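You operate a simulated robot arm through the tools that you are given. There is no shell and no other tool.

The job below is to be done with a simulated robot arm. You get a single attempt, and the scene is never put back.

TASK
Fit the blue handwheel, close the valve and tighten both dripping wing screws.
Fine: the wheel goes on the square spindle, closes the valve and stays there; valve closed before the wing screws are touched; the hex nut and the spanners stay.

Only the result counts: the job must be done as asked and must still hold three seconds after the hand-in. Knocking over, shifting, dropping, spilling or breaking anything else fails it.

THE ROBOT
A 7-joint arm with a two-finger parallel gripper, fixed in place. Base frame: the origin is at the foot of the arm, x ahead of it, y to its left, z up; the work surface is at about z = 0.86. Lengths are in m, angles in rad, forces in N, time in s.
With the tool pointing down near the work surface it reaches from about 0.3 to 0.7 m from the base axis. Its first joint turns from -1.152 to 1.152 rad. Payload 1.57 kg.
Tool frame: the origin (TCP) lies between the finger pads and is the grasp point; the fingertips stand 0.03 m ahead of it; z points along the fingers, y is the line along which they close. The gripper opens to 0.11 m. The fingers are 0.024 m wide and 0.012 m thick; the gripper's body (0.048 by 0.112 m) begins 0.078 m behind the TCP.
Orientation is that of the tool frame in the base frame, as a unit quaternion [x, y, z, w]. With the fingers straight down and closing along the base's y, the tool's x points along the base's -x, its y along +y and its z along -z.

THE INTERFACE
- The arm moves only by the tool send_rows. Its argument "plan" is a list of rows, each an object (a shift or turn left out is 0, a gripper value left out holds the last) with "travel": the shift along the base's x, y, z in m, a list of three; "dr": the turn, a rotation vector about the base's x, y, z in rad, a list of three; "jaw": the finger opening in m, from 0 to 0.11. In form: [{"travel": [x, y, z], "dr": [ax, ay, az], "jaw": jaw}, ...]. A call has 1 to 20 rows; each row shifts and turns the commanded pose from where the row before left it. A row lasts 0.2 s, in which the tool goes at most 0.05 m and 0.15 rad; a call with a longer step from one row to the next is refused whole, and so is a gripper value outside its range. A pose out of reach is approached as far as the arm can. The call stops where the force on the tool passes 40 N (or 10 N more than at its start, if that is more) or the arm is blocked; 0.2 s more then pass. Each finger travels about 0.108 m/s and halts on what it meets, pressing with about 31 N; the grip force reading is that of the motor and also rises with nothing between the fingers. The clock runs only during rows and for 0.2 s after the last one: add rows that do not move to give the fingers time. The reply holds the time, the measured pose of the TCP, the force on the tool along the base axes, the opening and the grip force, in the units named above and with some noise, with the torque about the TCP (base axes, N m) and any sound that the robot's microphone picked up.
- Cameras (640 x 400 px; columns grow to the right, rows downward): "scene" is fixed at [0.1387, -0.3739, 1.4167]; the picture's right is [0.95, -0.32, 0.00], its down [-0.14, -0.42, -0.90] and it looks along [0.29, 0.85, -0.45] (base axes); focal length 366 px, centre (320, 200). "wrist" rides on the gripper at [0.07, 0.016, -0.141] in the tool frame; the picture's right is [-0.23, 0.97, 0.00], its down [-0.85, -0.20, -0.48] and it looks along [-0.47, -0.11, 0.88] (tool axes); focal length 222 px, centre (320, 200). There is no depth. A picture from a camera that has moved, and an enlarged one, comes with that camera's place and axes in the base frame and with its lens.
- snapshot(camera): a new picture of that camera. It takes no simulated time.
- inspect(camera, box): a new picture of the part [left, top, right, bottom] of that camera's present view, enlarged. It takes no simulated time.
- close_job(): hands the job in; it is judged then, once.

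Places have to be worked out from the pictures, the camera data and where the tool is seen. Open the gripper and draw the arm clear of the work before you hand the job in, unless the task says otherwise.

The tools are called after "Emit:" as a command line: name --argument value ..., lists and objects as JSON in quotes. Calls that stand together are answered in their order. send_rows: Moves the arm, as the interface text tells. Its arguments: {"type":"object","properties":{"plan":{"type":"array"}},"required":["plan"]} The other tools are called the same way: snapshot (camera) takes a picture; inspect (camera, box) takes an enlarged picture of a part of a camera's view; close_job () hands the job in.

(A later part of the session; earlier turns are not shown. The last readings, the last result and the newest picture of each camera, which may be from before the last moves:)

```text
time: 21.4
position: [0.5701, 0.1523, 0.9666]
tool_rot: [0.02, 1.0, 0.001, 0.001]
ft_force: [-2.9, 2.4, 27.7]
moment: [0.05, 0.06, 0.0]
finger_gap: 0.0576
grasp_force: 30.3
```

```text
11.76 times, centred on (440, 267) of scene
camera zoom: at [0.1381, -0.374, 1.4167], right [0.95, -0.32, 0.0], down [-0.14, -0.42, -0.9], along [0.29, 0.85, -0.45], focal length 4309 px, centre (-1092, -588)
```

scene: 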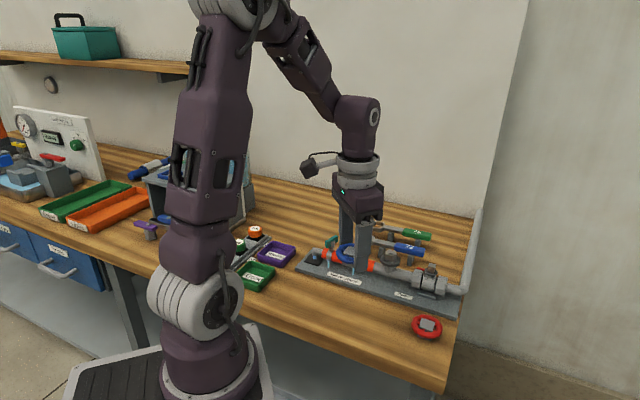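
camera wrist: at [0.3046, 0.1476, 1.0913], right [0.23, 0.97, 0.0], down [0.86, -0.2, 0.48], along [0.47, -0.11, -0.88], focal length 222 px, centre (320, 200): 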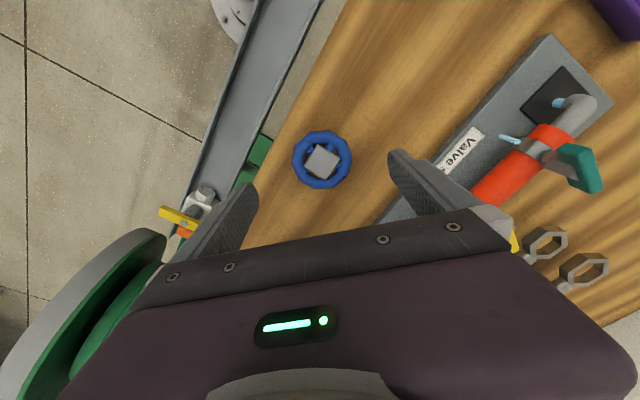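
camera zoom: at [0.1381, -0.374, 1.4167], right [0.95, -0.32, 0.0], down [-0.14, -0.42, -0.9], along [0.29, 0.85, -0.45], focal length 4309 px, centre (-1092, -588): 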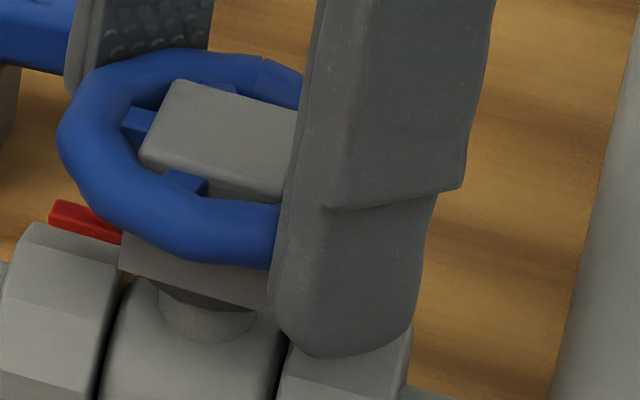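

The wheel seated at about z=0.9666 with 28 N of downforce. I relieve most of that and start turning clockwise (viewed from above), watching torque and pointer.

Emit:
send_rows --plan '[{"travel": [0, 0, 0.0015]}, {"dr": [0, 0, -0.08]}, {"dr": [0, 0, -0.08]}, {"dr": [0, 0, -0.08]}, {"dr": [0, 0, -0.08]}, {"travel": [0, 0, 0]}]'

Emit:
inspect --camera "scene" --box '[410, 240, 470, 300]'

Emit:
inspect --camera "wrist" --box '[220, 70, 420, 220]'

```text
time: 22.8
position: [0.5698, 0.1524, 0.9657]
tool_rot: [0.18, 0.984, 0.0, -0.001]
ft_force: [6.1, 0.6, -2.7]
moment: [0.0, -0.18, 0.08]
finger_gap: 0.0576
grasp_force: 30.7
```

```text
6.67 times, centred on (440, 270) of scene
camera zoom: at [0.1389, -0.3739, 1.4167], right [0.95, -0.32, 0.0], down [-0.14, -0.42, -0.9], along [0.29, 0.85, -0.45], focal length 2442 px, centre (-480, -267)
```

zoom: 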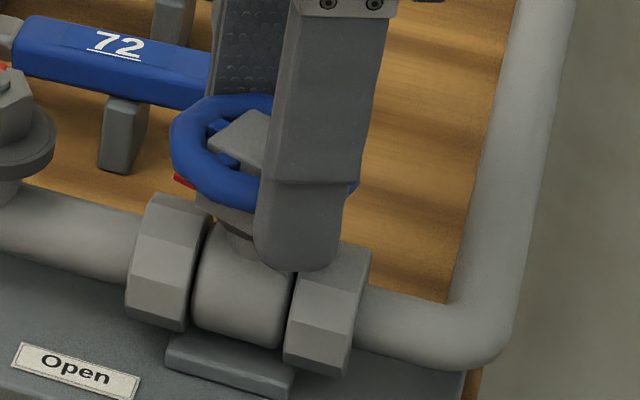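

```text
2.67 times, centred on (320, 145) of wrist
camera zoom: at [0.5099, 0.1908, 1.1084], right [0.56, 0.83, 0.0], down [0.73, -0.49, 0.48], along [0.4, -0.27, -0.88], focal length 592 px, centre (320, 347)
```

zoom: 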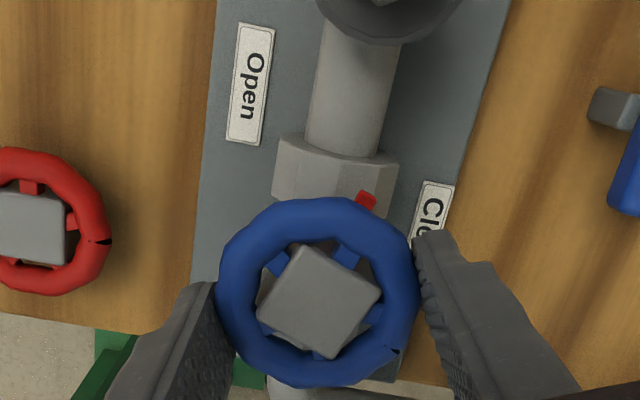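

The pointer is turning with the wheel. I continue clockwise.

Emit:
send_rows --plan '[{"dr": [0, 0, -0.1]}, {"dr": [0, 0, -0.1]}, {"dr": [0, 0, -0.1]}, {"dr": [0, 0, -0.1]}, {"dr": [0, 0, -0.1]}, {"dr": [0, 0, -0.1]}, {"dr": [0, 0, -0.1]}, {"travel": [0, 0, 0]}]'

Emit:
inspect --camera "wrist" --box '[220, 70, 420, 220]'

Emit:
inspect --camera "scene" --box '[290, 220, 480, 320]'

```text
time: 24.6
position: [0.5698, 0.1516, 0.9667]
tool_rot: [0.505, 0.863, -0.001, -0.001]
ft_force: [1.7, -5.8, 2.2]
moment: [-0.18, -0.05, 0.03]
finger_gap: 0.0574
grasp_force: 31.1
```

```text
2.67 times, centred on (320, 145) of wrist
camera zoom: at [0.5493, 0.2193, 1.1087], right [0.96, 0.28, 0.0], down [0.24, -0.84, 0.48], along [0.13, -0.46, -0.88], focal length 592 px, centre (320, 347)
```

zoom: 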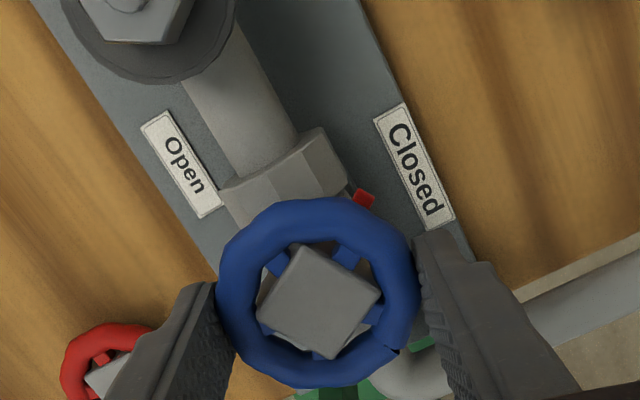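

```text
3.37 times, centred on (385, 270) of scene
camera zoom: at [0.1387, -0.3741, 1.4167], right [0.95, -0.32, 0.0], down [-0.14, -0.42, -0.9], along [0.29, 0.85, -0.45], focal length 1234 px, centre (101, -36)
```

zoom: 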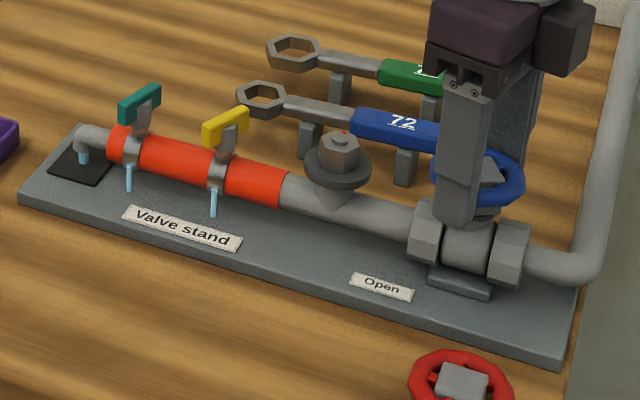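

Turned −1.06 rad so far; the drips and spout still run. I continue clockwise toward the "Closed" mark.

Emit:
send_rows --plan '[{"dr": [0, 0, -0.1]}, {"dr": [0, 0, -0.1]}, {"dr": [0, 0, -0.1]}, {"dr": [0, 0, -0.1]}, {"travel": [0, 0, 0]}]'

Emit:
inspect --camera "wrist" --box '[220, 70, 420, 220]'

Emit:
inspect --camera "scene" --box '[290, 220, 480, 320]'

```text
time: 25.8
position: [0.5691, 0.1516, 0.9659]
tool_rot: [0.668, 0.744, 0.001, 0.0]
ft_force: [-4.5, -10.3, -0.4]
moment: [-0.31, 0.12, 0.02]
finger_gap: 0.0575
grasp_force: 31.1
```

```text
2.67 times, centred on (320, 145) of wrist
camera zoom: at [0.5774, 0.2221, 1.1085], right [0.99, -0.12, 0.0], down [-0.11, -0.87, 0.48], along [-0.06, -0.47, -0.88], focal length 592 px, centre (320, 347)
```

zoom: 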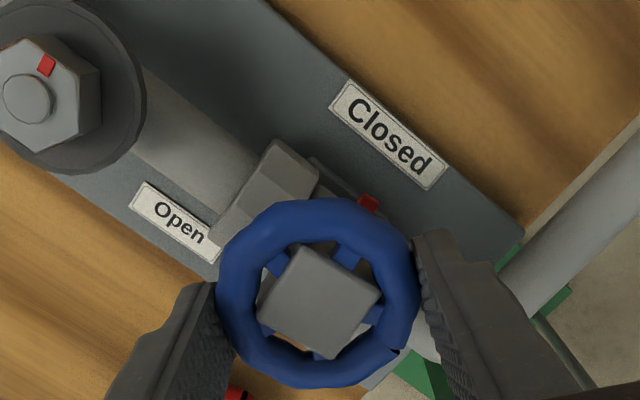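

```text
3.37 times, centred on (385, 270) of scene
camera zoom: at [0.1386, -0.3742, 1.4166], right [0.95, -0.32, 0.0], down [-0.14, -0.42, -0.9], along [0.29, 0.85, -0.45], focal length 1234 px, centre (101, -36)
```

zoom: 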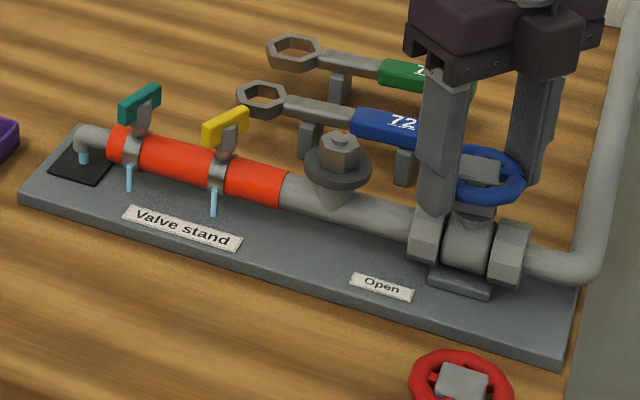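

The pointer is at about 49°, nearly at "Closed". Side load is 10 N because the grip is slightly off-axis. I relieve it with a small shift and continue in smaller turns, feeling for the stop.

Emit:
send_rows --plan '[{"travel": [-0.0003, -0.0007, 0]}, {"dr": [0, 0, -0.04]}, {"dr": [0, 0, -0.04]}, {"travel": [0, 0, 0]}]'

Emit:
inspect --camera "wrist" --box '[220, 70, 420, 220]'

Emit:
inspect --camera "scene" --box '[290, 220, 480, 320]'

```text
time: 26.8
position: [0.5689, 0.1525, 0.9674]
tool_rot: [0.697, 0.717, 0.001, 0.001]
ft_force: [-1.0, -5.1, -0.1]
moment: [-0.13, 0.04, 0.0]
finger_gap: 0.0575
grasp_force: 31.2
```

```text
2.67 times, centred on (320, 145) of wrist
camera zoom: at [0.5826, 0.2211, 1.1095], right [0.98, -0.2, 0.0], down [-0.17, -0.86, 0.48], along [-0.09, -0.47, -0.88], focal length 592 px, centre (320, 347)
```

zoom: 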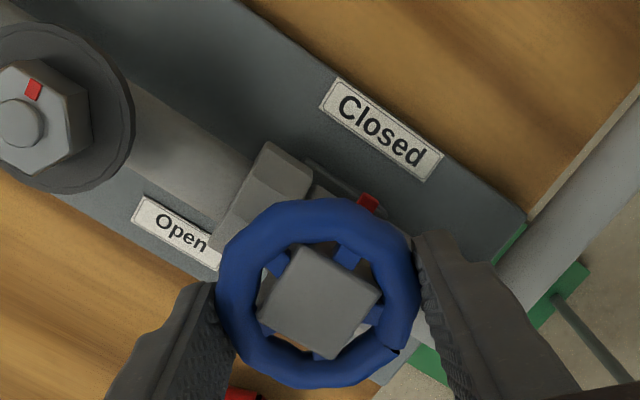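

```text
3.37 times, centred on (385, 270) of scene
camera zoom: at [0.1387, -0.3741, 1.4167], right [0.95, -0.32, 0.0], down [-0.14, -0.42, -0.9], along [0.29, 0.85, -0.45], focal length 1234 px, centre (101, -36)
```

zoom: 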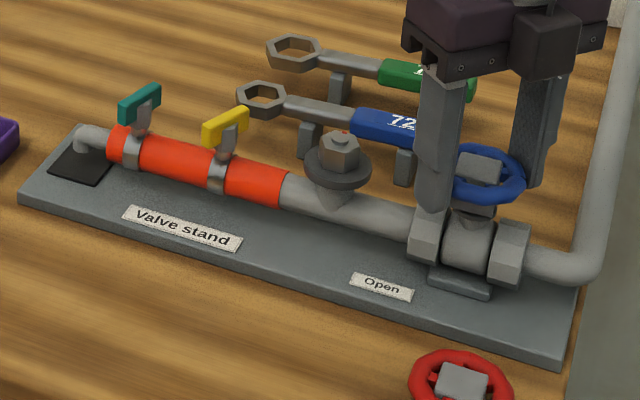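

The spout and both drips have stopped, so the valve is closed. I add a touch more turn for margin and check for the stop.

Emit:
send_rows --plan '[{"travel": [0, -0.0003, 0], "dr": [0, 0, -0.03]}, {"dr": [0, 0, -0.02]}, {"travel": [0, 0, 0]}]'

Emit:
inspect --camera "wrist" --box '[220, 70, 420, 220]'

Emit:
inspect --camera "scene" --box '[400, 230, 480, 300]'

```text
time: 27.6
position: [0.5689, 0.1517, 0.9664]
tool_rot: [0.714, 0.7, 0.001, 0.0]
ft_force: [0.8, -0.4, 0.7]
moment: [0.0, -0.03, 0.01]
finger_gap: 0.0573
grasp_force: 31.1
```

```text
2.67 times, centred on (320, 145) of wrist
camera zoom: at [0.586, 0.2198, 1.1094], right [0.97, -0.25, 0.0], down [-0.22, -0.85, 0.48], along [-0.12, -0.46, -0.88], focal length 592 px, centre (320, 347)
```

zoom: 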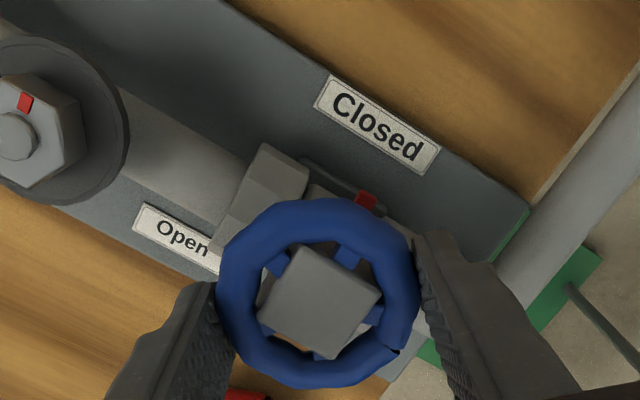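

```text
5.71 times, centred on (440, 265) of scene
camera zoom: at [0.1387, -0.374, 1.4167], right [0.95, -0.32, 0.0], down [-0.14, -0.42, -0.9], along [0.29, 0.85, -0.45], focal length 2093 px, centre (-366, -171)
```

zoom: 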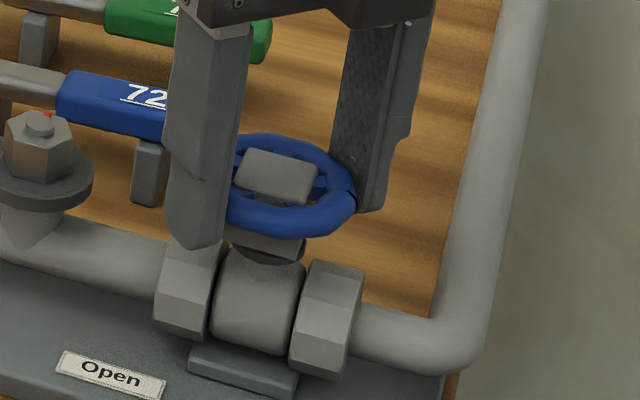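

Forces are near zero and the valve is closed with the pointer at "Closed". I open the fingers moderately and lift straight up, leaving the wheel on the spindle.

Emit:
send_rows --plan '[{"jaw": 0.08}, {"jaw": 0.08}, {"jaw": 0.08}, {"travel": [0, 0, 0.02], "jaw": 0.08}, {"travel": [0, 0, 0.04]}, {"travel": [0, 0, 0.04]}, {"travel": [0, 0, 0]}]'

Emit:
inspect --camera "scene" --box '[290, 220, 480, 320]'

Emit:
snapshot --camera "wrist"

```text
time: 29.2
position: [0.5715, 0.1523, 1.0678]
tool_rot: [0.713, 0.701, 0.001, -0.001]
ft_force: [0.0, 0.6, 1.3]
moment: [0.0, 0.01, -0.01]
finger_gap: 0.0804
grasp_force: 0.1
```

```text
3.37 times, centred on (385, 270) of scene
camera zoom: at [0.1387, -0.374, 1.4167], right [0.95, -0.32, 0.0], down [-0.14, -0.42, -0.9], along [0.29, 0.85, -0.45], focal length 1234 px, centre (101, -36)
```

zoom: 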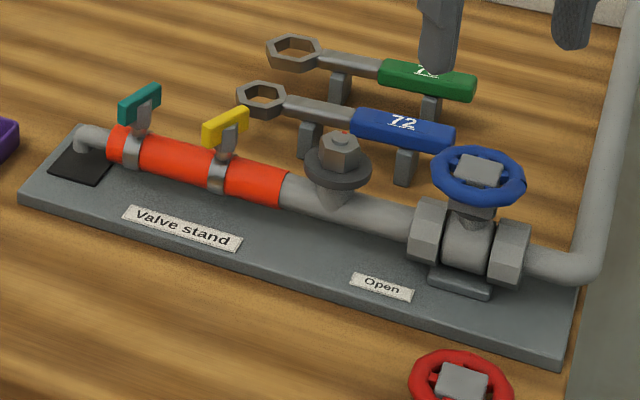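

```text
taken
camera wrist: at [0.5878, 0.2203, 1.2103], right [0.97, -0.25, 0.0], down [-0.22, -0.85, 0.48], along [-0.12, -0.46, -0.88], focal length 222 px, centre (320, 200)
```

wrist: 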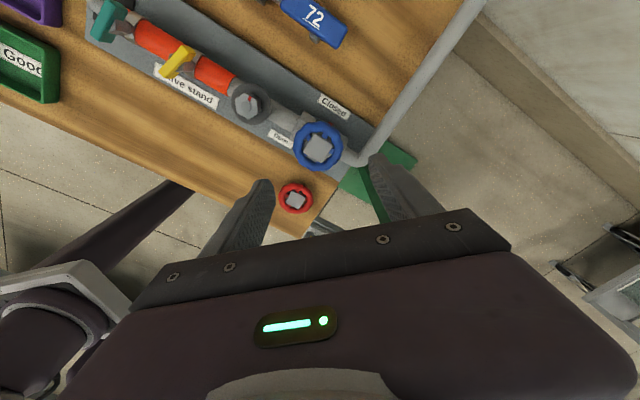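

The blue wheel stays on the spindle and all water has stopped. Next are the wing screws: I fly over to the yellow one at safe height, turning the yaw to about +0.35 rad to match its bar.

Emit:
send_rows --plan '[{"travel": [-0.00875, 0.0086, 0], "dr": [0, 0, 0.14]}, {"travel": [-0.00875, 0.0086, 0], "dr": [0, 0, 0.14]}, {"travel": [-0.00875, 0.0086, 0], "dr": [0, 0, 0.14]}, {"travel": [-0.00875, 0.0086, 0], "dr": [0, 0, 0.14]}, {"travel": [-0.00875, 0.0086, 0], "dr": [0, 0, 0.14]}, {"travel": [-0.00875, 0.0086, 0], "dr": [0, 0, 0.14]}, {"travel": [-0.00875, 0.0086, 0], "dr": [0, 0, 0.14]}, {"travel": [-0.00875, 0.0086, 0], "dr": [0, 0, 0.14]}, {"travel": [-0.00875, 0.0086, 0], "dr": [0, 0, 0.14]}, {"travel": [-0.00875, 0.0086, 0], "dr": [0, 0, 0.14]}, {"travel": [-0.00875, 0.0086, 0], "dr": [0, 0, 0.14]}, {"travel": [-0.00875, 0.0086, 0], "dr": [0, 0, 0.14]}, {"travel": [-0.00875, 0.0086, 0], "dr": [0, 0, 0.14]}, {"travel": [-0.00875, 0.0086, 0], "dr": [0, 0, 0.12]}, {"travel": [0, 0, 0]}]'

Emit:
snapshot --camera "wrist"

Emit:
inspect --camera "wrist" --box '[240, 80, 400, 200]'

Emit:
snapshot --camera "scene"

```text
time: 32.4
position: [0.4455, 0.2714, 1.0667]
tool_rot: [-0.174, 0.985, -0.001, 0.0]
ft_force: [-0.7, -0.6, 0.2]
moment: [0.02, 0.01, -0.01]
finger_gap: 0.0799
grasp_force: 0.1
```

```text
taken
camera wrist: at [0.3745, 0.2618, 1.2091], right [-0.12, 0.99, 0.0], down [0.87, 0.11, 0.48], along [0.47, 0.06, -0.88], focal length 222 px, centre (320, 200)
```

wrist: 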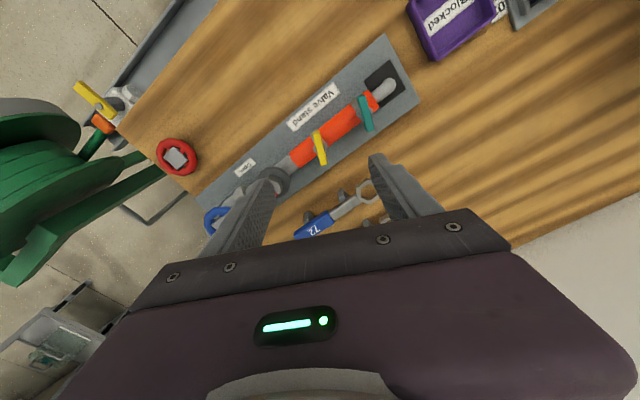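

```text
3.33 times, centred on (320, 140) of wrist
camera zoom: at [0.3745, 0.2618, 1.2091], right [-0.12, 0.99, 0.0], down [0.87, 0.11, 0.48], along [0.47, 0.06, -0.88], focal length 740 px, centre (320, 400)
```

zoom: 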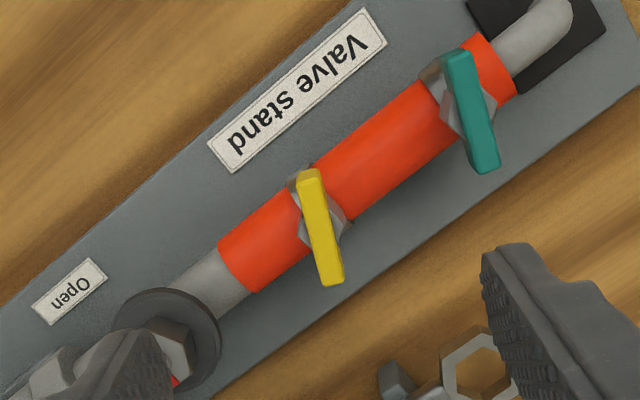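

```text
taken
```

scene: 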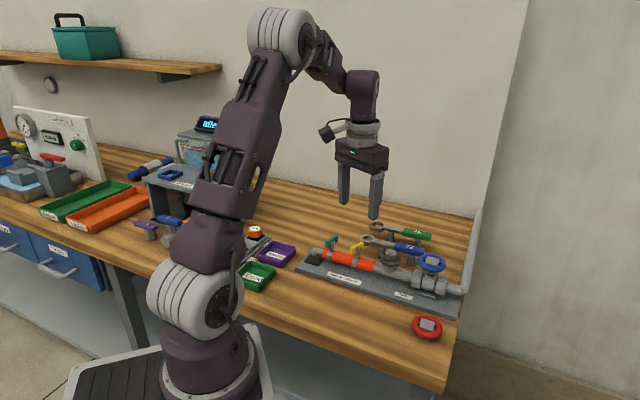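

The yellow bar runs at about 19.6°, centred near (0.4475, 0.2707), 42 mm long, with its top at z≈0.945. The teal bar is at about (0.403, 0.317), roughly 25–31°. I narrow the jaw to 0.05 and descend partway over yellow for a check.

Emit:
send_rows --plan '[{"travel": [0.002, 0.0005, -0.02], "jaw": 0.05}, {"travel": [0, 0, -0.03], "jaw": 0.05}, {"travel": [0, 0, -0.025]}, {"travel": [0, 0, 0]}]'

Emit:
inspect --camera "wrist" --box '[230, 90, 410, 210]'

Emit:
inspect --camera "scene" --box '[315, 210, 395, 270]'

```text
time: 33.4
position: [0.4478, 0.2706, 0.9924]
tool_rot: [-0.173, 0.985, 0.001, 0.0]
ft_force: [-0.6, -0.3, -0.2]
moment: [0.01, 0.0, -0.02]
finger_gap: 0.05
grasp_force: 0.1
```

```text
3.33 times, centred on (320, 150) of wrist
camera zoom: at [0.3761, 0.2618, 1.1347], right [-0.12, 0.99, 0.0], down [0.87, 0.11, 0.48], along [0.47, 0.06, -0.88], focal length 740 px, centre (320, 367)
```

zoom: 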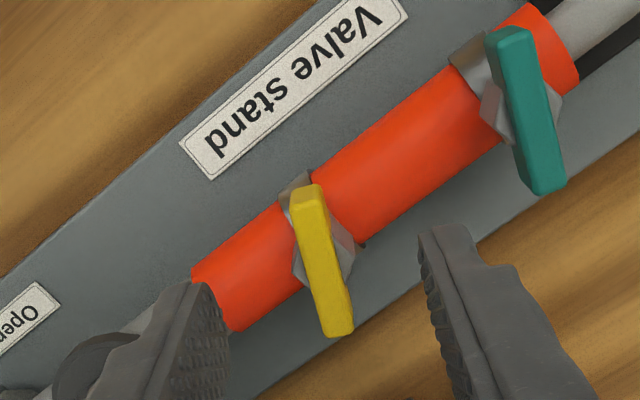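

```text
6.67 times, centred on (355, 240) of scene
camera zoom: at [0.1387, -0.3739, 1.4167], right [0.95, -0.32, 0.0], down [-0.14, -0.42, -0.9], along [0.29, 0.85, -0.45], focal length 2442 px, centre (87, -67)
```

zoom: 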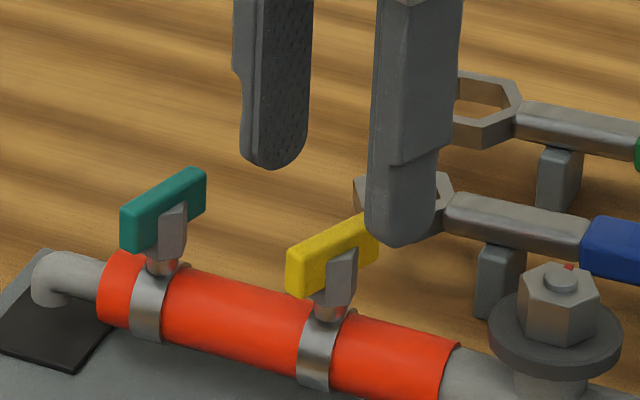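

The yellow bar yaw (20.0°) and centre match the tool. I descend so the fingertips are near z≈0.923, straddling the bar above the hose.

Emit:
send_rows --plan '[{"travel": [-0.0004, 0, -0.015]}, {"travel": [0, 0, -0.015]}, {"travel": [0, 0, -0.0105]}, {"travel": [0, 0, 0]}]'

Emit:
inspect --camera "wrist" --box '[230, 110, 410, 230]'

Emit:
inspect --camera "scene" --box '[325, 220, 385, 270]'

```text
time: 34.4
position: [0.4477, 0.2734, 0.9519]
tool_rot: [-0.173, 0.985, -0.001, -0.001]
ft_force: [-0.4, 0.6, 1.3]
moment: [-0.01, 0.02, -0.01]
finger_gap: 0.0503
grasp_force: 0.1
```

```text
3.33 times, centred on (320, 170) of wrist
camera zoom: at [0.3758, 0.2624, 1.0937], right [-0.12, 0.99, 0.0], down [0.87, 0.11, 0.48], along [0.47, 0.06, -0.88], focal length 740 px, centre (320, 300)
```

zoom: 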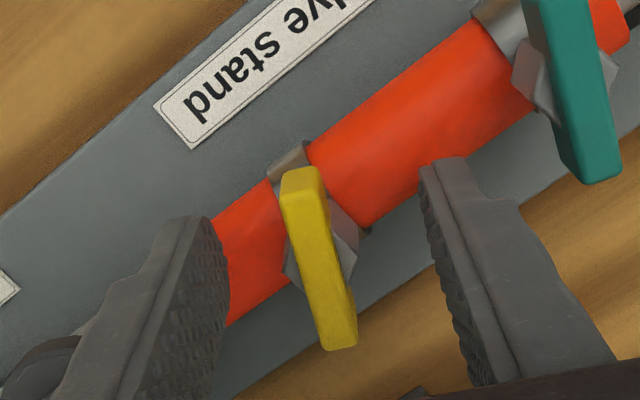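

```text
8.00 times, centred on (355, 245) of scene
camera zoom: at [0.1387, -0.3739, 1.4167], right [0.95, -0.32, 0.0], down [-0.14, -0.42, -0.9], along [0.29, 0.85, -0.45], focal length 2930 px, centre (40, -160)
```

zoom: 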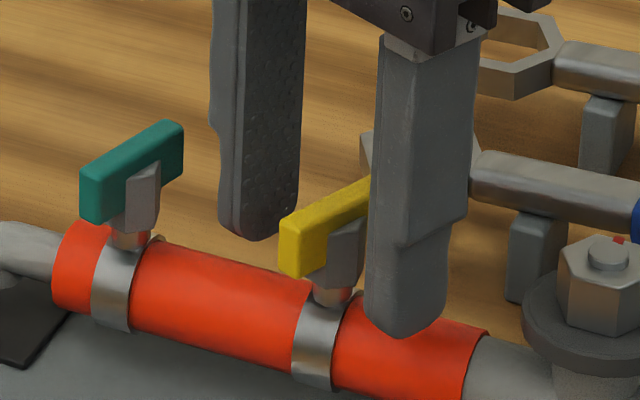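

Fingers straddle the yellow bar with no contact force. I close on it.

Emit:
send_rows --plan '[{"jaw": 0.02}, {"jaw": 0.0}, {"jaw": 0.0}, {"jaw": 0.0}]'

Emit:
inspect --camera "wrist" --box '[230, 110, 410, 230]'

Emit:
inspect --camera "scene" --box '[325, 220, 385, 270]'

```text
time: 35.4
position: [0.4484, 0.2712, 0.9528]
tool_rot: [-0.174, 0.985, 0.0, -0.001]
ft_force: [0.4, -1.9, -2.9]
moment: [-0.02, -0.12, 0.02]
finger_gap: 0.0184
grasp_force: 33.1
```

```text
3.33 times, centred on (320, 170) of wrist
camera zoom: at [0.376, 0.2622, 1.0937], right [-0.12, 0.99, 0.0], down [0.87, 0.11, 0.48], along [0.47, 0.06, -0.88], focal length 740 px, centre (320, 300)
```

zoom: 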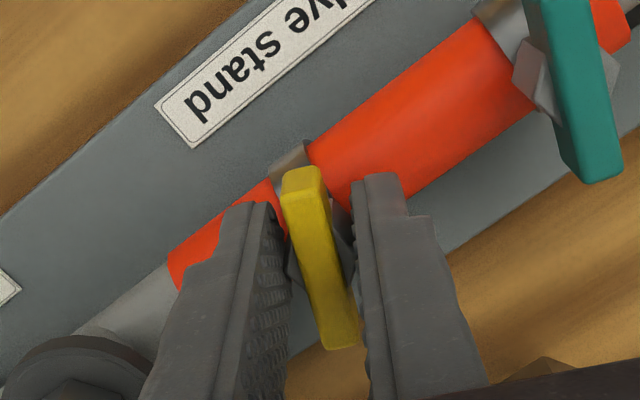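

```text
8.00 times, centred on (355, 245) of scene
camera zoom: at [0.1387, -0.374, 1.4167], right [0.95, -0.32, 0.0], down [-0.14, -0.42, -0.9], along [0.29, 0.85, -0.45], focal length 2930 px, centre (40, -160)
```

zoom: 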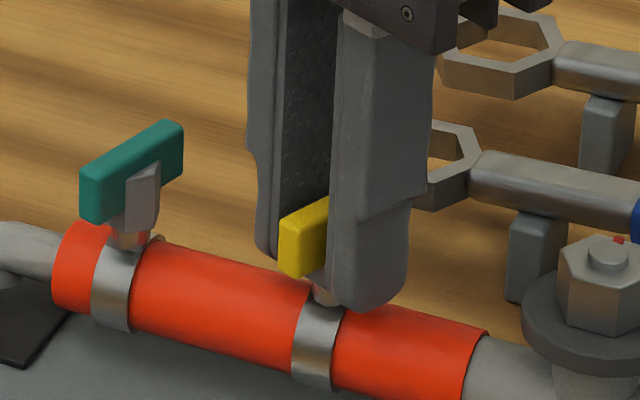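

Gripped at an 18 mm gap, on the block under the bar. I start tightening clockwise in small steps, watching torque, sound and how the bar moves.

Emit:
send_rows --plan '[{"dr": [0, 0, -0.08]}, {"dr": [0, 0, -0.08]}, {"dr": [0, 0, -0.08]}, {"travel": [0, 0, 0]}]'

Emit:
inspect --camera "wrist" --box '[230, 110, 410, 230]'

Emit:
inspect --camera "scene" --box '[325, 220, 385, 270]'

```text
time: 36.4
position: [0.4488, 0.2719, 0.9513]
tool_rot: [-0.054, 0.999, 0.001, 0.0]
ft_force: [-3.7, -3.3, -3.5]
moment: [-0.1, 0.44, 0.0]
finger_gap: 0.0183
grasp_force: 32.8
```

```text
3.33 times, centred on (320, 170) of wrist
camera zoom: at [0.376, 0.2798, 1.0938], right [0.12, 0.99, 0.0], down [0.87, -0.11, 0.48], along [0.47, -0.06, -0.88], focal length 740 px, centre (320, 300)
```

zoom: 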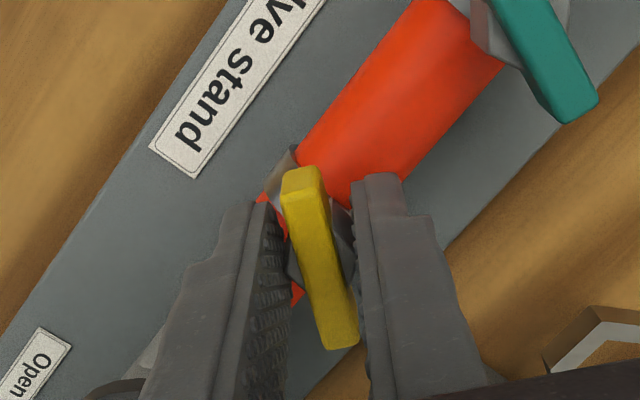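

```text
8.00 times, centred on (355, 245) of scene
camera zoom: at [0.1387, -0.374, 1.4167], right [0.95, -0.32, 0.0], down [-0.14, -0.42, -0.9], along [0.29, 0.85, -0.45], focal length 2930 px, centre (40, -160)
```

zoom: 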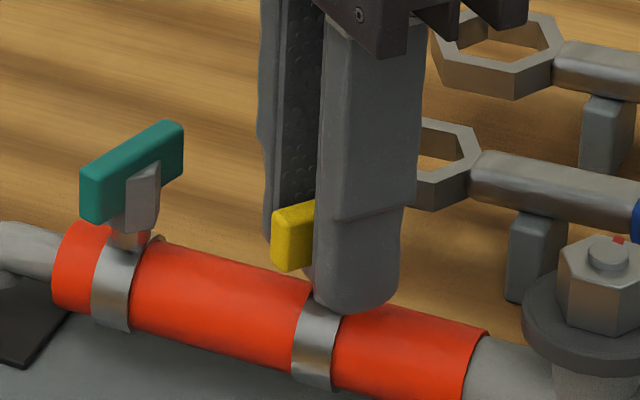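

The yellow wing turns with the gripper with little torque so far. I continue clockwise.

Emit:
send_rows --plan '[{"travel": [-0.0003, -0.0003, 0], "dr": [0, 0, -0.08]}, {"dr": [0, 0, -0.08]}, {"dr": [0, 0, -0.08]}, {"dr": [0, 0, -0.08]}, {"travel": [0, 0, 0]}]'

Emit:
inspect --camera "wrist" --box '[230, 110, 410, 230]'

Emit:
inspect --camera "scene" --box '[325, 220, 385, 270]'

```text
time: 37.6
position: [0.4475, 0.2727, 0.952]
tool_rot: [0.106, 0.994, 0.001, 0.0]
ft_force: [-0.6, 10.4, -4.8]
moment: [-0.03, -0.65, 0.02]
finger_gap: 0.0182
grasp_force: 32.9
```

```text
3.33 times, centred on (320, 170) of wrist
camera zoom: at [0.382, 0.3017, 1.0938], right [0.43, 0.9, 0.0], down [0.79, -0.38, 0.48], along [0.43, -0.2, -0.88], focal length 740 px, centre (320, 300)
```

zoom: 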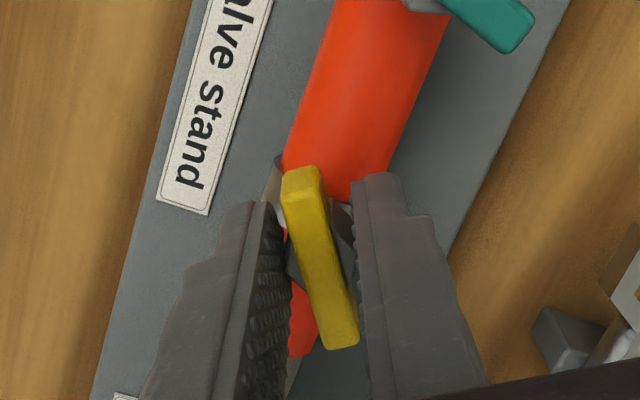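

```text
8.00 times, centred on (355, 245) of scene
camera zoom: at [0.1387, -0.3736, 1.4168], right [0.95, -0.32, 0.0], down [-0.14, -0.42, -0.9], along [0.29, 0.85, -0.45], focal length 2930 px, centre (40, -160)
```

zoom: 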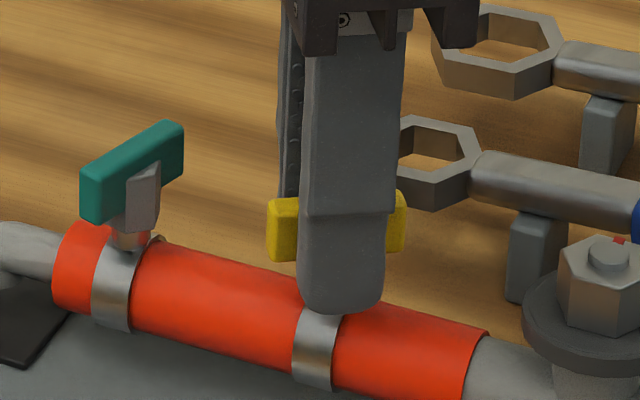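

Still turning freely, total −0.56 rad; a small side load has appeared. I relieve it and continue clockwise.

Emit:
send_rows --plan '[{"travel": [0, 0.0005, -0.0003], "dr": [0, 0, -0.08]}, {"dr": [0, 0, -0.08]}, {"dr": [0, 0, -0.08]}, {"dr": [0, 0, -0.08]}, {"travel": [0, 0, 0]}]'

Emit:
inspect --camera "wrist" --box '[230, 110, 410, 230]'

Emit:
inspect --camera "scene" --box '[325, 220, 385, 270]'

```text
time: 38.8
position: [0.4474, 0.2727, 0.9509]
tool_rot: [0.263, 0.965, 0.002, 0.001]
ft_force: [2.4, 15.3, 13.5]
moment: [0.13, -0.01, 0.03]
finger_gap: 0.0183
grasp_force: 32.7
```

```text
3.33 times, centred on (320, 170) of wrist
camera zoom: at [0.3949, 0.321, 1.0938], right [0.69, 0.72, 0.0], down [0.64, -0.61, 0.48], along [0.35, -0.33, -0.88], focal length 740 px, centre (320, 300)
```

zoom: 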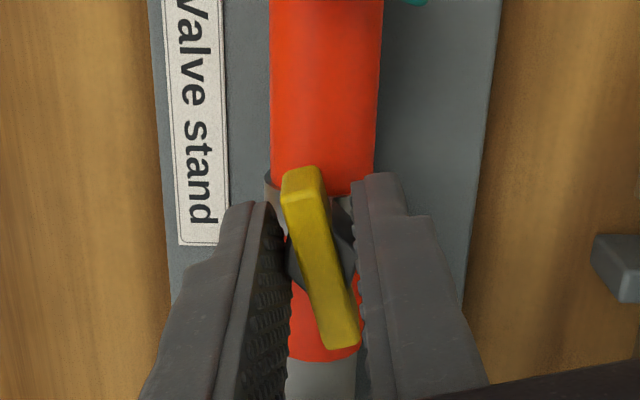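

```text
8.00 times, centred on (355, 245) of scene
camera zoom: at [0.1386, -0.3736, 1.4168], right [0.95, -0.32, 0.0], down [-0.14, -0.42, -0.9], along [0.29, 0.85, -0.45], focal length 2930 px, centre (40, -160)
```

zoom: 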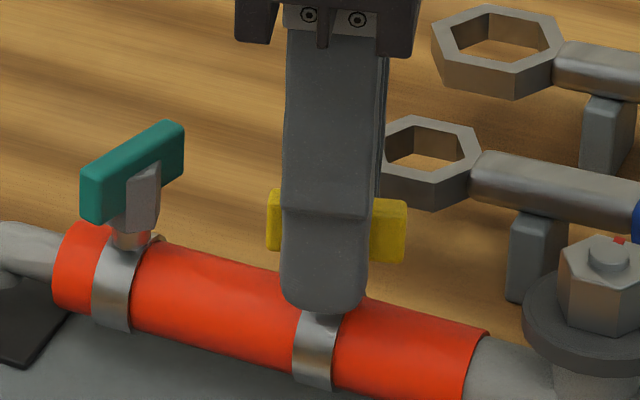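

Turned −0.88 rad; the side and vertical loads are growing from slight off-centre grip. I relieve them (+1 mm y, +1 mm z) and read again with a small further turn.

Emit:
send_rows --plan '[{"travel": [0.0002, 0.001, 0.001]}, {"dr": [0, 0, -0.04]}, {"travel": [0, 0, 0]}]'

Emit:
inspect --camera "wrist" --box '[230, 110, 410, 230]'

```text
time: 39.6
position: [0.4476, 0.2728, 0.9532]
tool_rot: [0.282, 0.959, 0.0, -0.002]
ft_force: [-0.7, 6.6, -0.1]
moment: [-0.02, -0.36, 0.05]
finger_gap: 0.0181
grasp_force: 32.6
```

```text
3.33 times, centred on (320, 170) of wrist
camera zoom: at [0.3975, 0.3237, 1.0937], right [0.72, 0.7, 0.0], down [0.61, -0.63, 0.48], along [0.33, -0.34, -0.88], focal length 740 px, centre (320, 300)
```

zoom: 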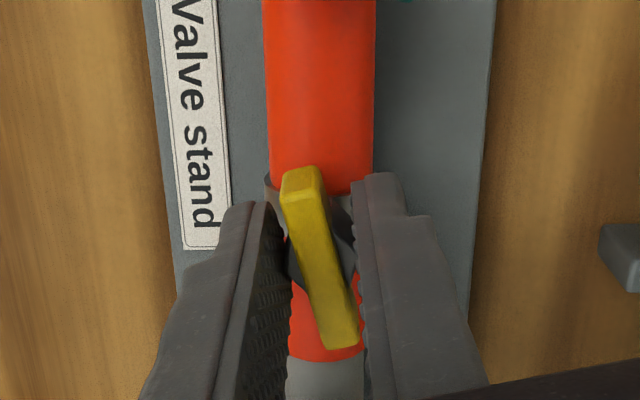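

Loads dropped. I continue clockwise.

Emit:
send_rows --plan '[{"travel": [0, 0.0005, 0], "dr": [0, 0, -0.08]}, {"dr": [0, 0, -0.08]}, {"dr": [0, 0, -0.08]}, {"travel": [0, 0, 0]}]'

Emit:
inspect --camera "wrist" --box '[230, 110, 410, 230]'

Emit:
inspect --camera "scene" --box '[325, 220, 385, 270]'

```text
time: 40.6
position: [0.4476, 0.2738, 0.9514]
tool_rot: [0.394, 0.919, -0.001, 0.0]
ft_force: [3.7, -5.7, -5.8]
moment: [-0.11, -0.11, 0.01]
finger_gap: 0.0184
grasp_force: 32.7
```

```text
3.33 times, centred on (320, 170) of wrist
camera zoom: at [0.4112, 0.3344, 1.0936], right [0.86, 0.51, 0.0], down [0.44, -0.76, 0.48], along [0.24, -0.41, -0.88], focal length 740 px, centre (320, 300)
```

zoom: 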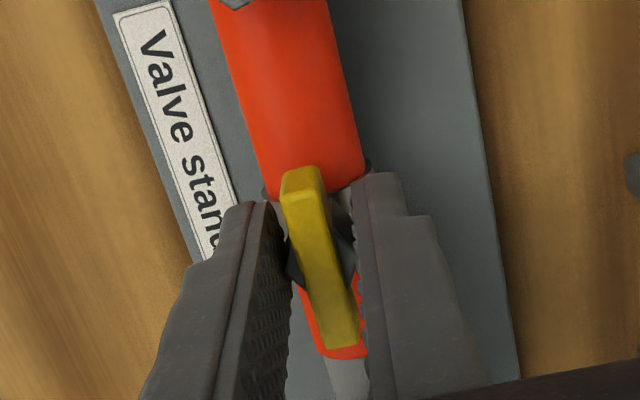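

```text
8.00 times, centred on (355, 245) of scene
camera zoom: at [0.1388, -0.3741, 1.4167], right [0.95, -0.32, 0.0], down [-0.14, -0.42, -0.9], along [0.29, 0.85, -0.45], focal length 2930 px, centre (40, -160)
```

zoom: 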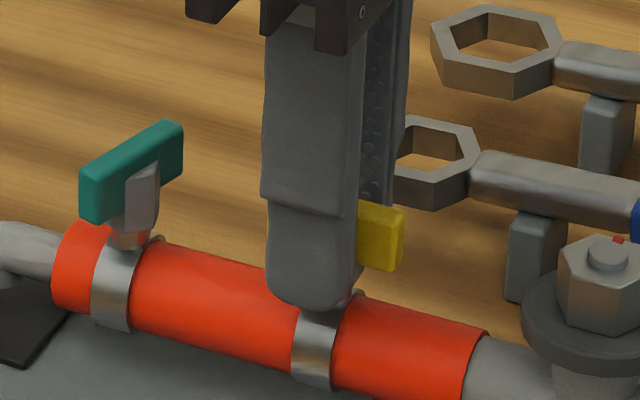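

Still free-turning at −1.16 rad (bar now along the pipe). I continue clockwise, waiting for a firm stop.

Emit:
send_rows --plan '[{"travel": [0.0002, -0.0004, -0.0003], "dr": [0, 0, -0.08]}, {"dr": [0, 0, -0.08]}, {"dr": [0, 0, -0.08]}, {"dr": [0, 0, -0.08]}, {"travel": [0, 0, 0]}]'

Emit:
inspect --camera "wrist" --box '[230, 110, 410, 230]'

Emit:
inspect --camera "scene" --box '[325, 220, 385, 270]'

```text
time: 41.8
position: [0.447, 0.2737, 0.9513]
tool_rot: [0.536, 0.844, 0.002, 0.0]
ft_force: [4.0, 7.4, -2.5]
moment: [-0.05, -0.1, 0.54]
finger_gap: 0.018
grasp_force: 32.4
```

```text
3.33 times, centred on (320, 170) of wrist
camera zoom: at [0.4321, 0.3425, 1.0938], right [0.98, 0.21, 0.0], down [0.18, -0.86, 0.48], along [0.1, -0.47, -0.88], focal length 740 px, centre (320, 300)
```

zoom: 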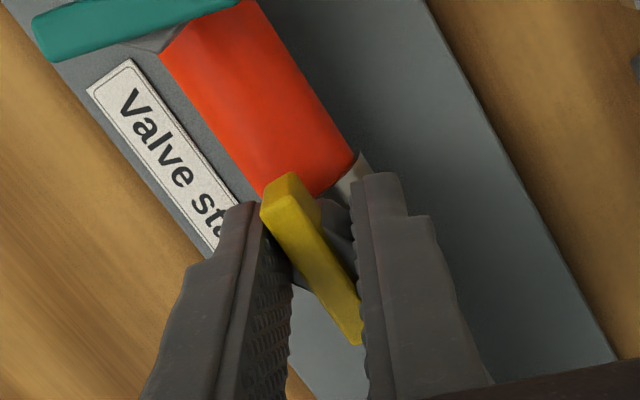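

```text
8.00 times, centred on (355, 245) of scene
camera zoom: at [0.1388, -0.3737, 1.4168], right [0.95, -0.32, 0.0], down [-0.14, -0.42, -0.9], along [0.29, 0.85, -0.45], focal length 2930 px, centre (40, -160)
```

zoom: 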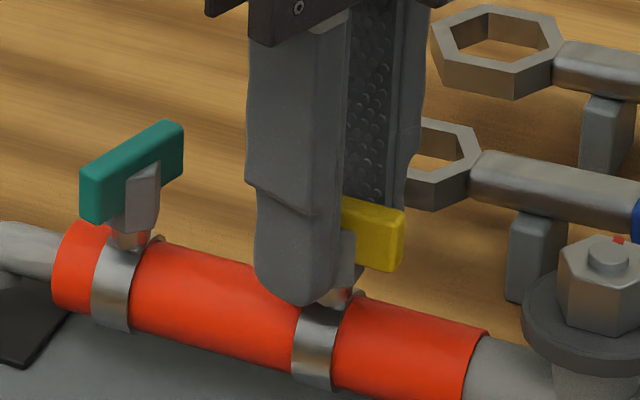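

The bar has begun to lag the fingers and torque about z jumped to 0.54 N·m, so the screw is reaching its stop. I turn a little further to see whether it still moves.

Emit:
send_rows --plan '[{"travel": [0.0002, 0.0005, 0], "dr": [0, 0, -0.04]}, {"dr": [0, 0, -0.04]}, {"travel": [0, 0, 0]}]'

Emit:
inspect --camera "wrist" --box '[230, 110, 410, 230]'

Emit:
inspect --camera "scene" --box '[325, 220, 385, 270]'

```text
time: 42.6
position: [0.448, 0.2745, 0.9522]
tool_rot: [0.568, 0.823, 0.0, 0.0]
ft_force: [-0.3, 2.8, -3.4]
moment: [-0.27, -0.26, 1.44]
finger_gap: 0.0193
grasp_force: 33.6
```

```text
3.33 times, centred on (320, 170) of wrist
camera zoom: at [0.4376, 0.3437, 1.0938], right [0.99, 0.13, 0.0], down [0.12, -0.87, 0.48], along [0.06, -0.47, -0.88], focal length 740 px, centre (320, 300)
```

zoom: 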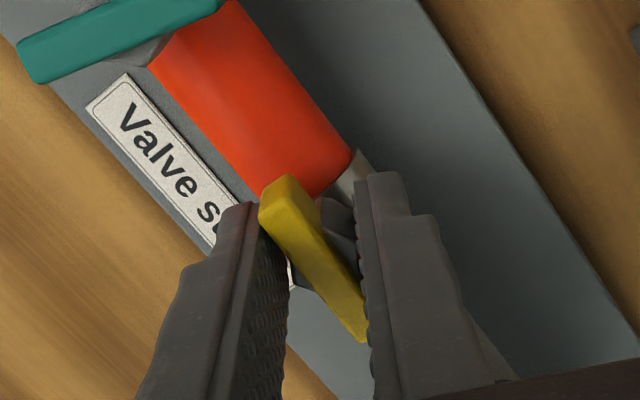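

```text
8.00 times, centred on (355, 245) of scene
camera zoom: at [0.1387, -0.3738, 1.4167], right [0.95, -0.32, 0.0], down [-0.14, -0.42, -0.9], along [0.29, 0.85, -0.45], focal length 2930 px, centre (40, -160)
```

zoom: 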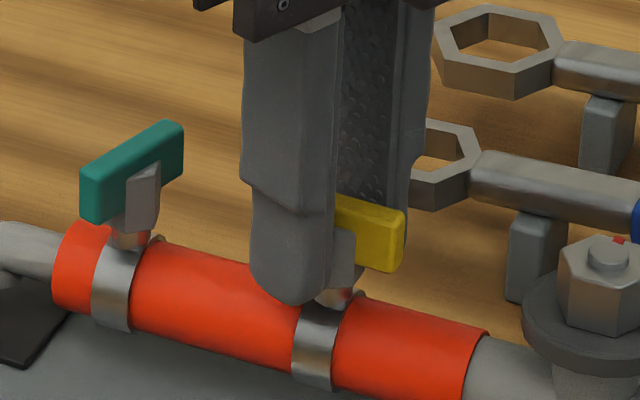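

The bar no longer moves and torque reached 1.44 N·m, so the yellow screw is tight against its stop. I open only slightly (0.032) to stay clear of the spanner and lift straight up.

Emit:
send_rows --plan '[{"jaw": 0.032}, {"jaw": 0.032}, {"travel": [0, 0, 0.015], "jaw": 0.032}, {"travel": [0, 0, 0.03]}, {"travel": [0, 0, 0.035]}, {"travel": [0, 0, 0]}]'

Emit:
inspect --camera "scene" --box '[290, 220, 480, 320]'

Emit:
snapshot --camera "wrist"

```text
time: 44.0
position: [0.4469, 0.2739, 1.0321]
tool_rot: [0.569, 0.823, 0.0, 0.0]
ft_force: [-0.1, 0.0, 0.6]
moment: [-0.01, -0.02, 0.04]
finger_gap: 0.0319
grasp_force: 0.1
```

```text
3.37 times, centred on (385, 270) of scene
camera zoom: at [0.1387, -0.374, 1.4167], right [0.95, -0.32, 0.0], down [-0.14, -0.42, -0.9], along [0.29, 0.85, -0.45], focal length 1234 px, centre (101, -36)
```

zoom: 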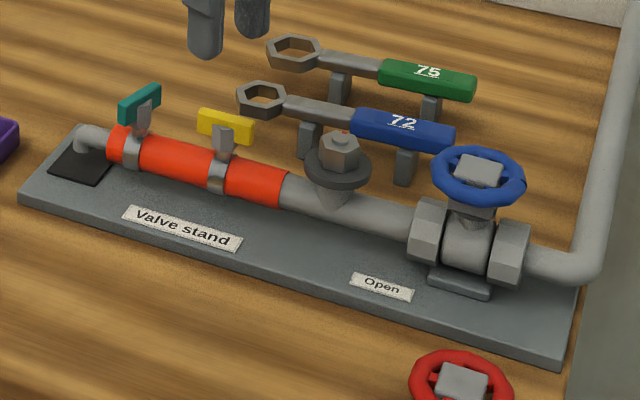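

```text
taken
camera wrist: at [0.4381, 0.3436, 1.1749], right [0.99, 0.13, 0.0], down [0.12, -0.87, 0.48], along [0.06, -0.47, -0.88], focal length 222 px, centre (320, 200)
```

wrist: 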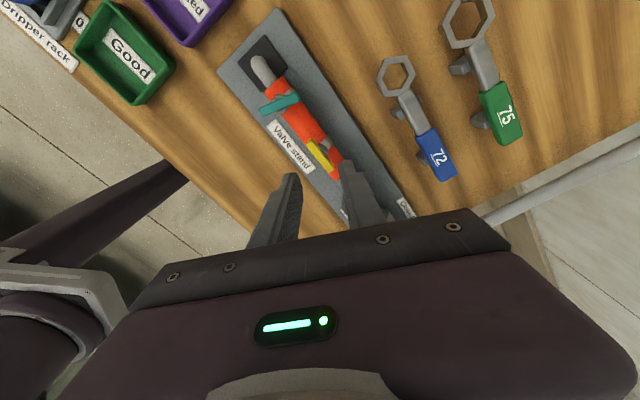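

Yellow is tightened, and the wheel and valve are unchanged. I move over to the teal screw, turning the yaw back to about +27°.

Emit:
send_rows --plan '[{"travel": [-0.0037, 0.0037, 0], "dr": [0, 0, 0.14]}, {"travel": [-0.0037, 0.0037, 0], "dr": [0, 0, 0.14]}, {"travel": [-0.0037, 0.0037, 0], "dr": [0, 0, 0.14]}, {"travel": [-0.0037, 0.0037, 0], "dr": [0, 0, 0.14]}, {"travel": [-0.0037, 0.0037, 0], "dr": [0, 0, 0.14]}, {"travel": [-0.0037, 0.0037, 0], "dr": [0, 0, 0.14]}, {"travel": [-0.0037, 0.0037, 0], "dr": [0, 0, 0.14]}, {"travel": [-0.0037, 0.0037, 0], "dr": [0, 0, 0.14]}, {"travel": [-0.0037, 0.0037, 0], "dr": [0, 0, 0.14]}, {"travel": [-0.0037, 0.0037, 0], "dr": [0, 0, 0.14]}, {"travel": [-0.0037, 0.0037, 0], "dr": [0, 0, 0.14]}, {"travel": [-0.004, 0.0033, 0], "dr": [0, 0, 0.14]}, {"travel": [0, 0, 0], "jaw": 0.05}, {"travel": [0, 0, 0]}]'

Emit:
inspect --camera "wrist" --box '[230, 80, 410, 200]'

Emit:
snapshot --camera "wrist"

Emit:
inspect --camera "scene" --box '[310, 210, 390, 270]'

```text
time: 47.0
position: [0.4044, 0.3194, 1.0323]
tool_rot: [-0.234, 0.972, 0.0, 0.0]
ft_force: [0.1, 0.2, 0.3]
moment: [0.02, 0.01, -0.01]
finger_gap: 0.05
grasp_force: 0.0
```

```text
3.33 times, centred on (320, 140) of wrist
camera zoom: at [0.3333, 0.3004, 1.1742], right [-0.24, 0.97, 0.0], down [0.85, 0.21, 0.48], along [0.46, 0.11, -0.88], focal length 740 px, centre (320, 400)
```

zoom: 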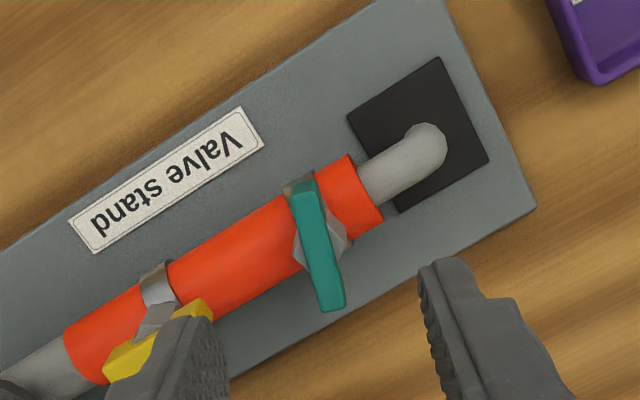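

```text
taken
camera wrist: at [0.3333, 0.3004, 1.1742], right [-0.24, 0.97, 0.0], down [0.85, 0.21, 0.48], along [0.46, 0.11, -0.88], focal length 222 px, centre (320, 200)
```

wrist: 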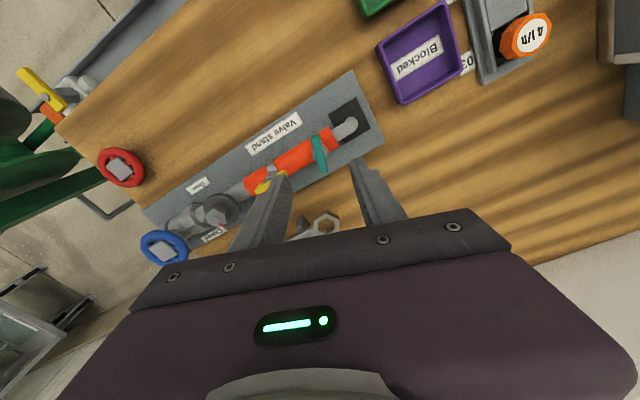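

```text
6.67 times, centred on (350, 240) of scene
camera zoom: at [0.1387, -0.3739, 1.4167], right [0.95, -0.32, 0.0], down [-0.14, -0.42, -0.9], along [0.29, 0.85, -0.45], focal length 2442 px, centre (120, -67)
```

zoom: 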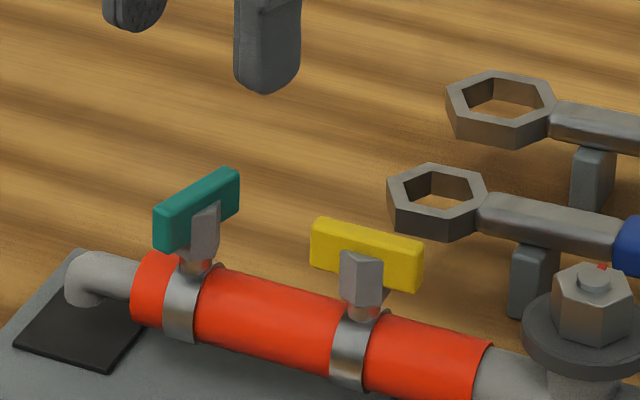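

The teal bar is at 27.0°, matching the tool, centred near (0.403, 0.318). The turned yellow bar is now close, so I narrow the jaw to 0.034 and descend halfway for a check.

Emit:
send_rows --plan '[{"jaw": 0.034}, {"travel": [0, 0, -0.02], "jaw": 0.034}, {"travel": [0, 0, -0.02]}, {"travel": [0, 0, 0]}]'

Emit:
inspect --camera "wrist" --box '[230, 90, 410, 210]'

Emit:
inspect --camera "scene" --box '[310, 210, 390, 270]'

```text
time: 48.0
position: [0.403, 0.317, 0.9926]
tool_rot: [-0.233, 0.973, 0.0, 0.0]
ft_force: [-0.6, 0.1, -0.2]
moment: [0.03, 0.01, -0.01]
finger_gap: 0.0339
grasp_force: 0.0
```

```text
3.33 times, centred on (320, 150) of wrist
camera zoom: at [0.3338, 0.2998, 1.1346], right [-0.24, 0.97, 0.0], down [0.85, 0.21, 0.48], along [0.46, 0.11, -0.88], focal length 740 px, centre (320, 367)
```

zoom: 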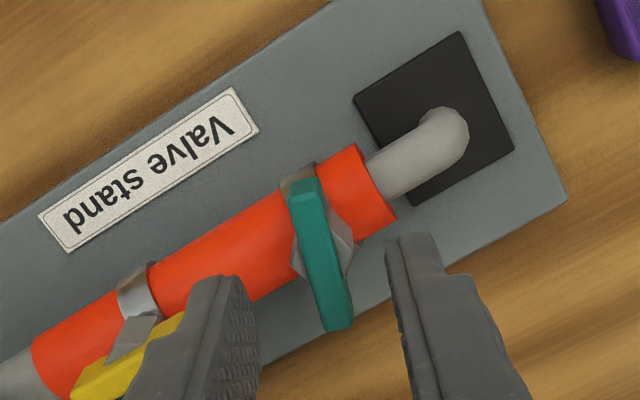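

```text
6.67 times, centred on (350, 240) of scene
camera zoom: at [0.1387, -0.3739, 1.4167], right [0.95, -0.32, 0.0], down [-0.14, -0.42, -0.9], along [0.29, 0.85, -0.45], focal length 2442 px, centre (120, -67)
```

zoom: 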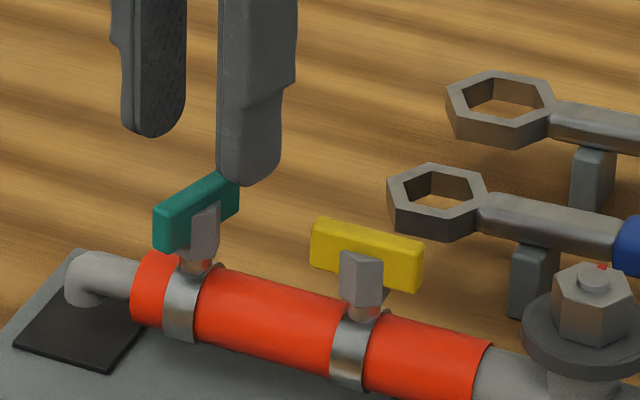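

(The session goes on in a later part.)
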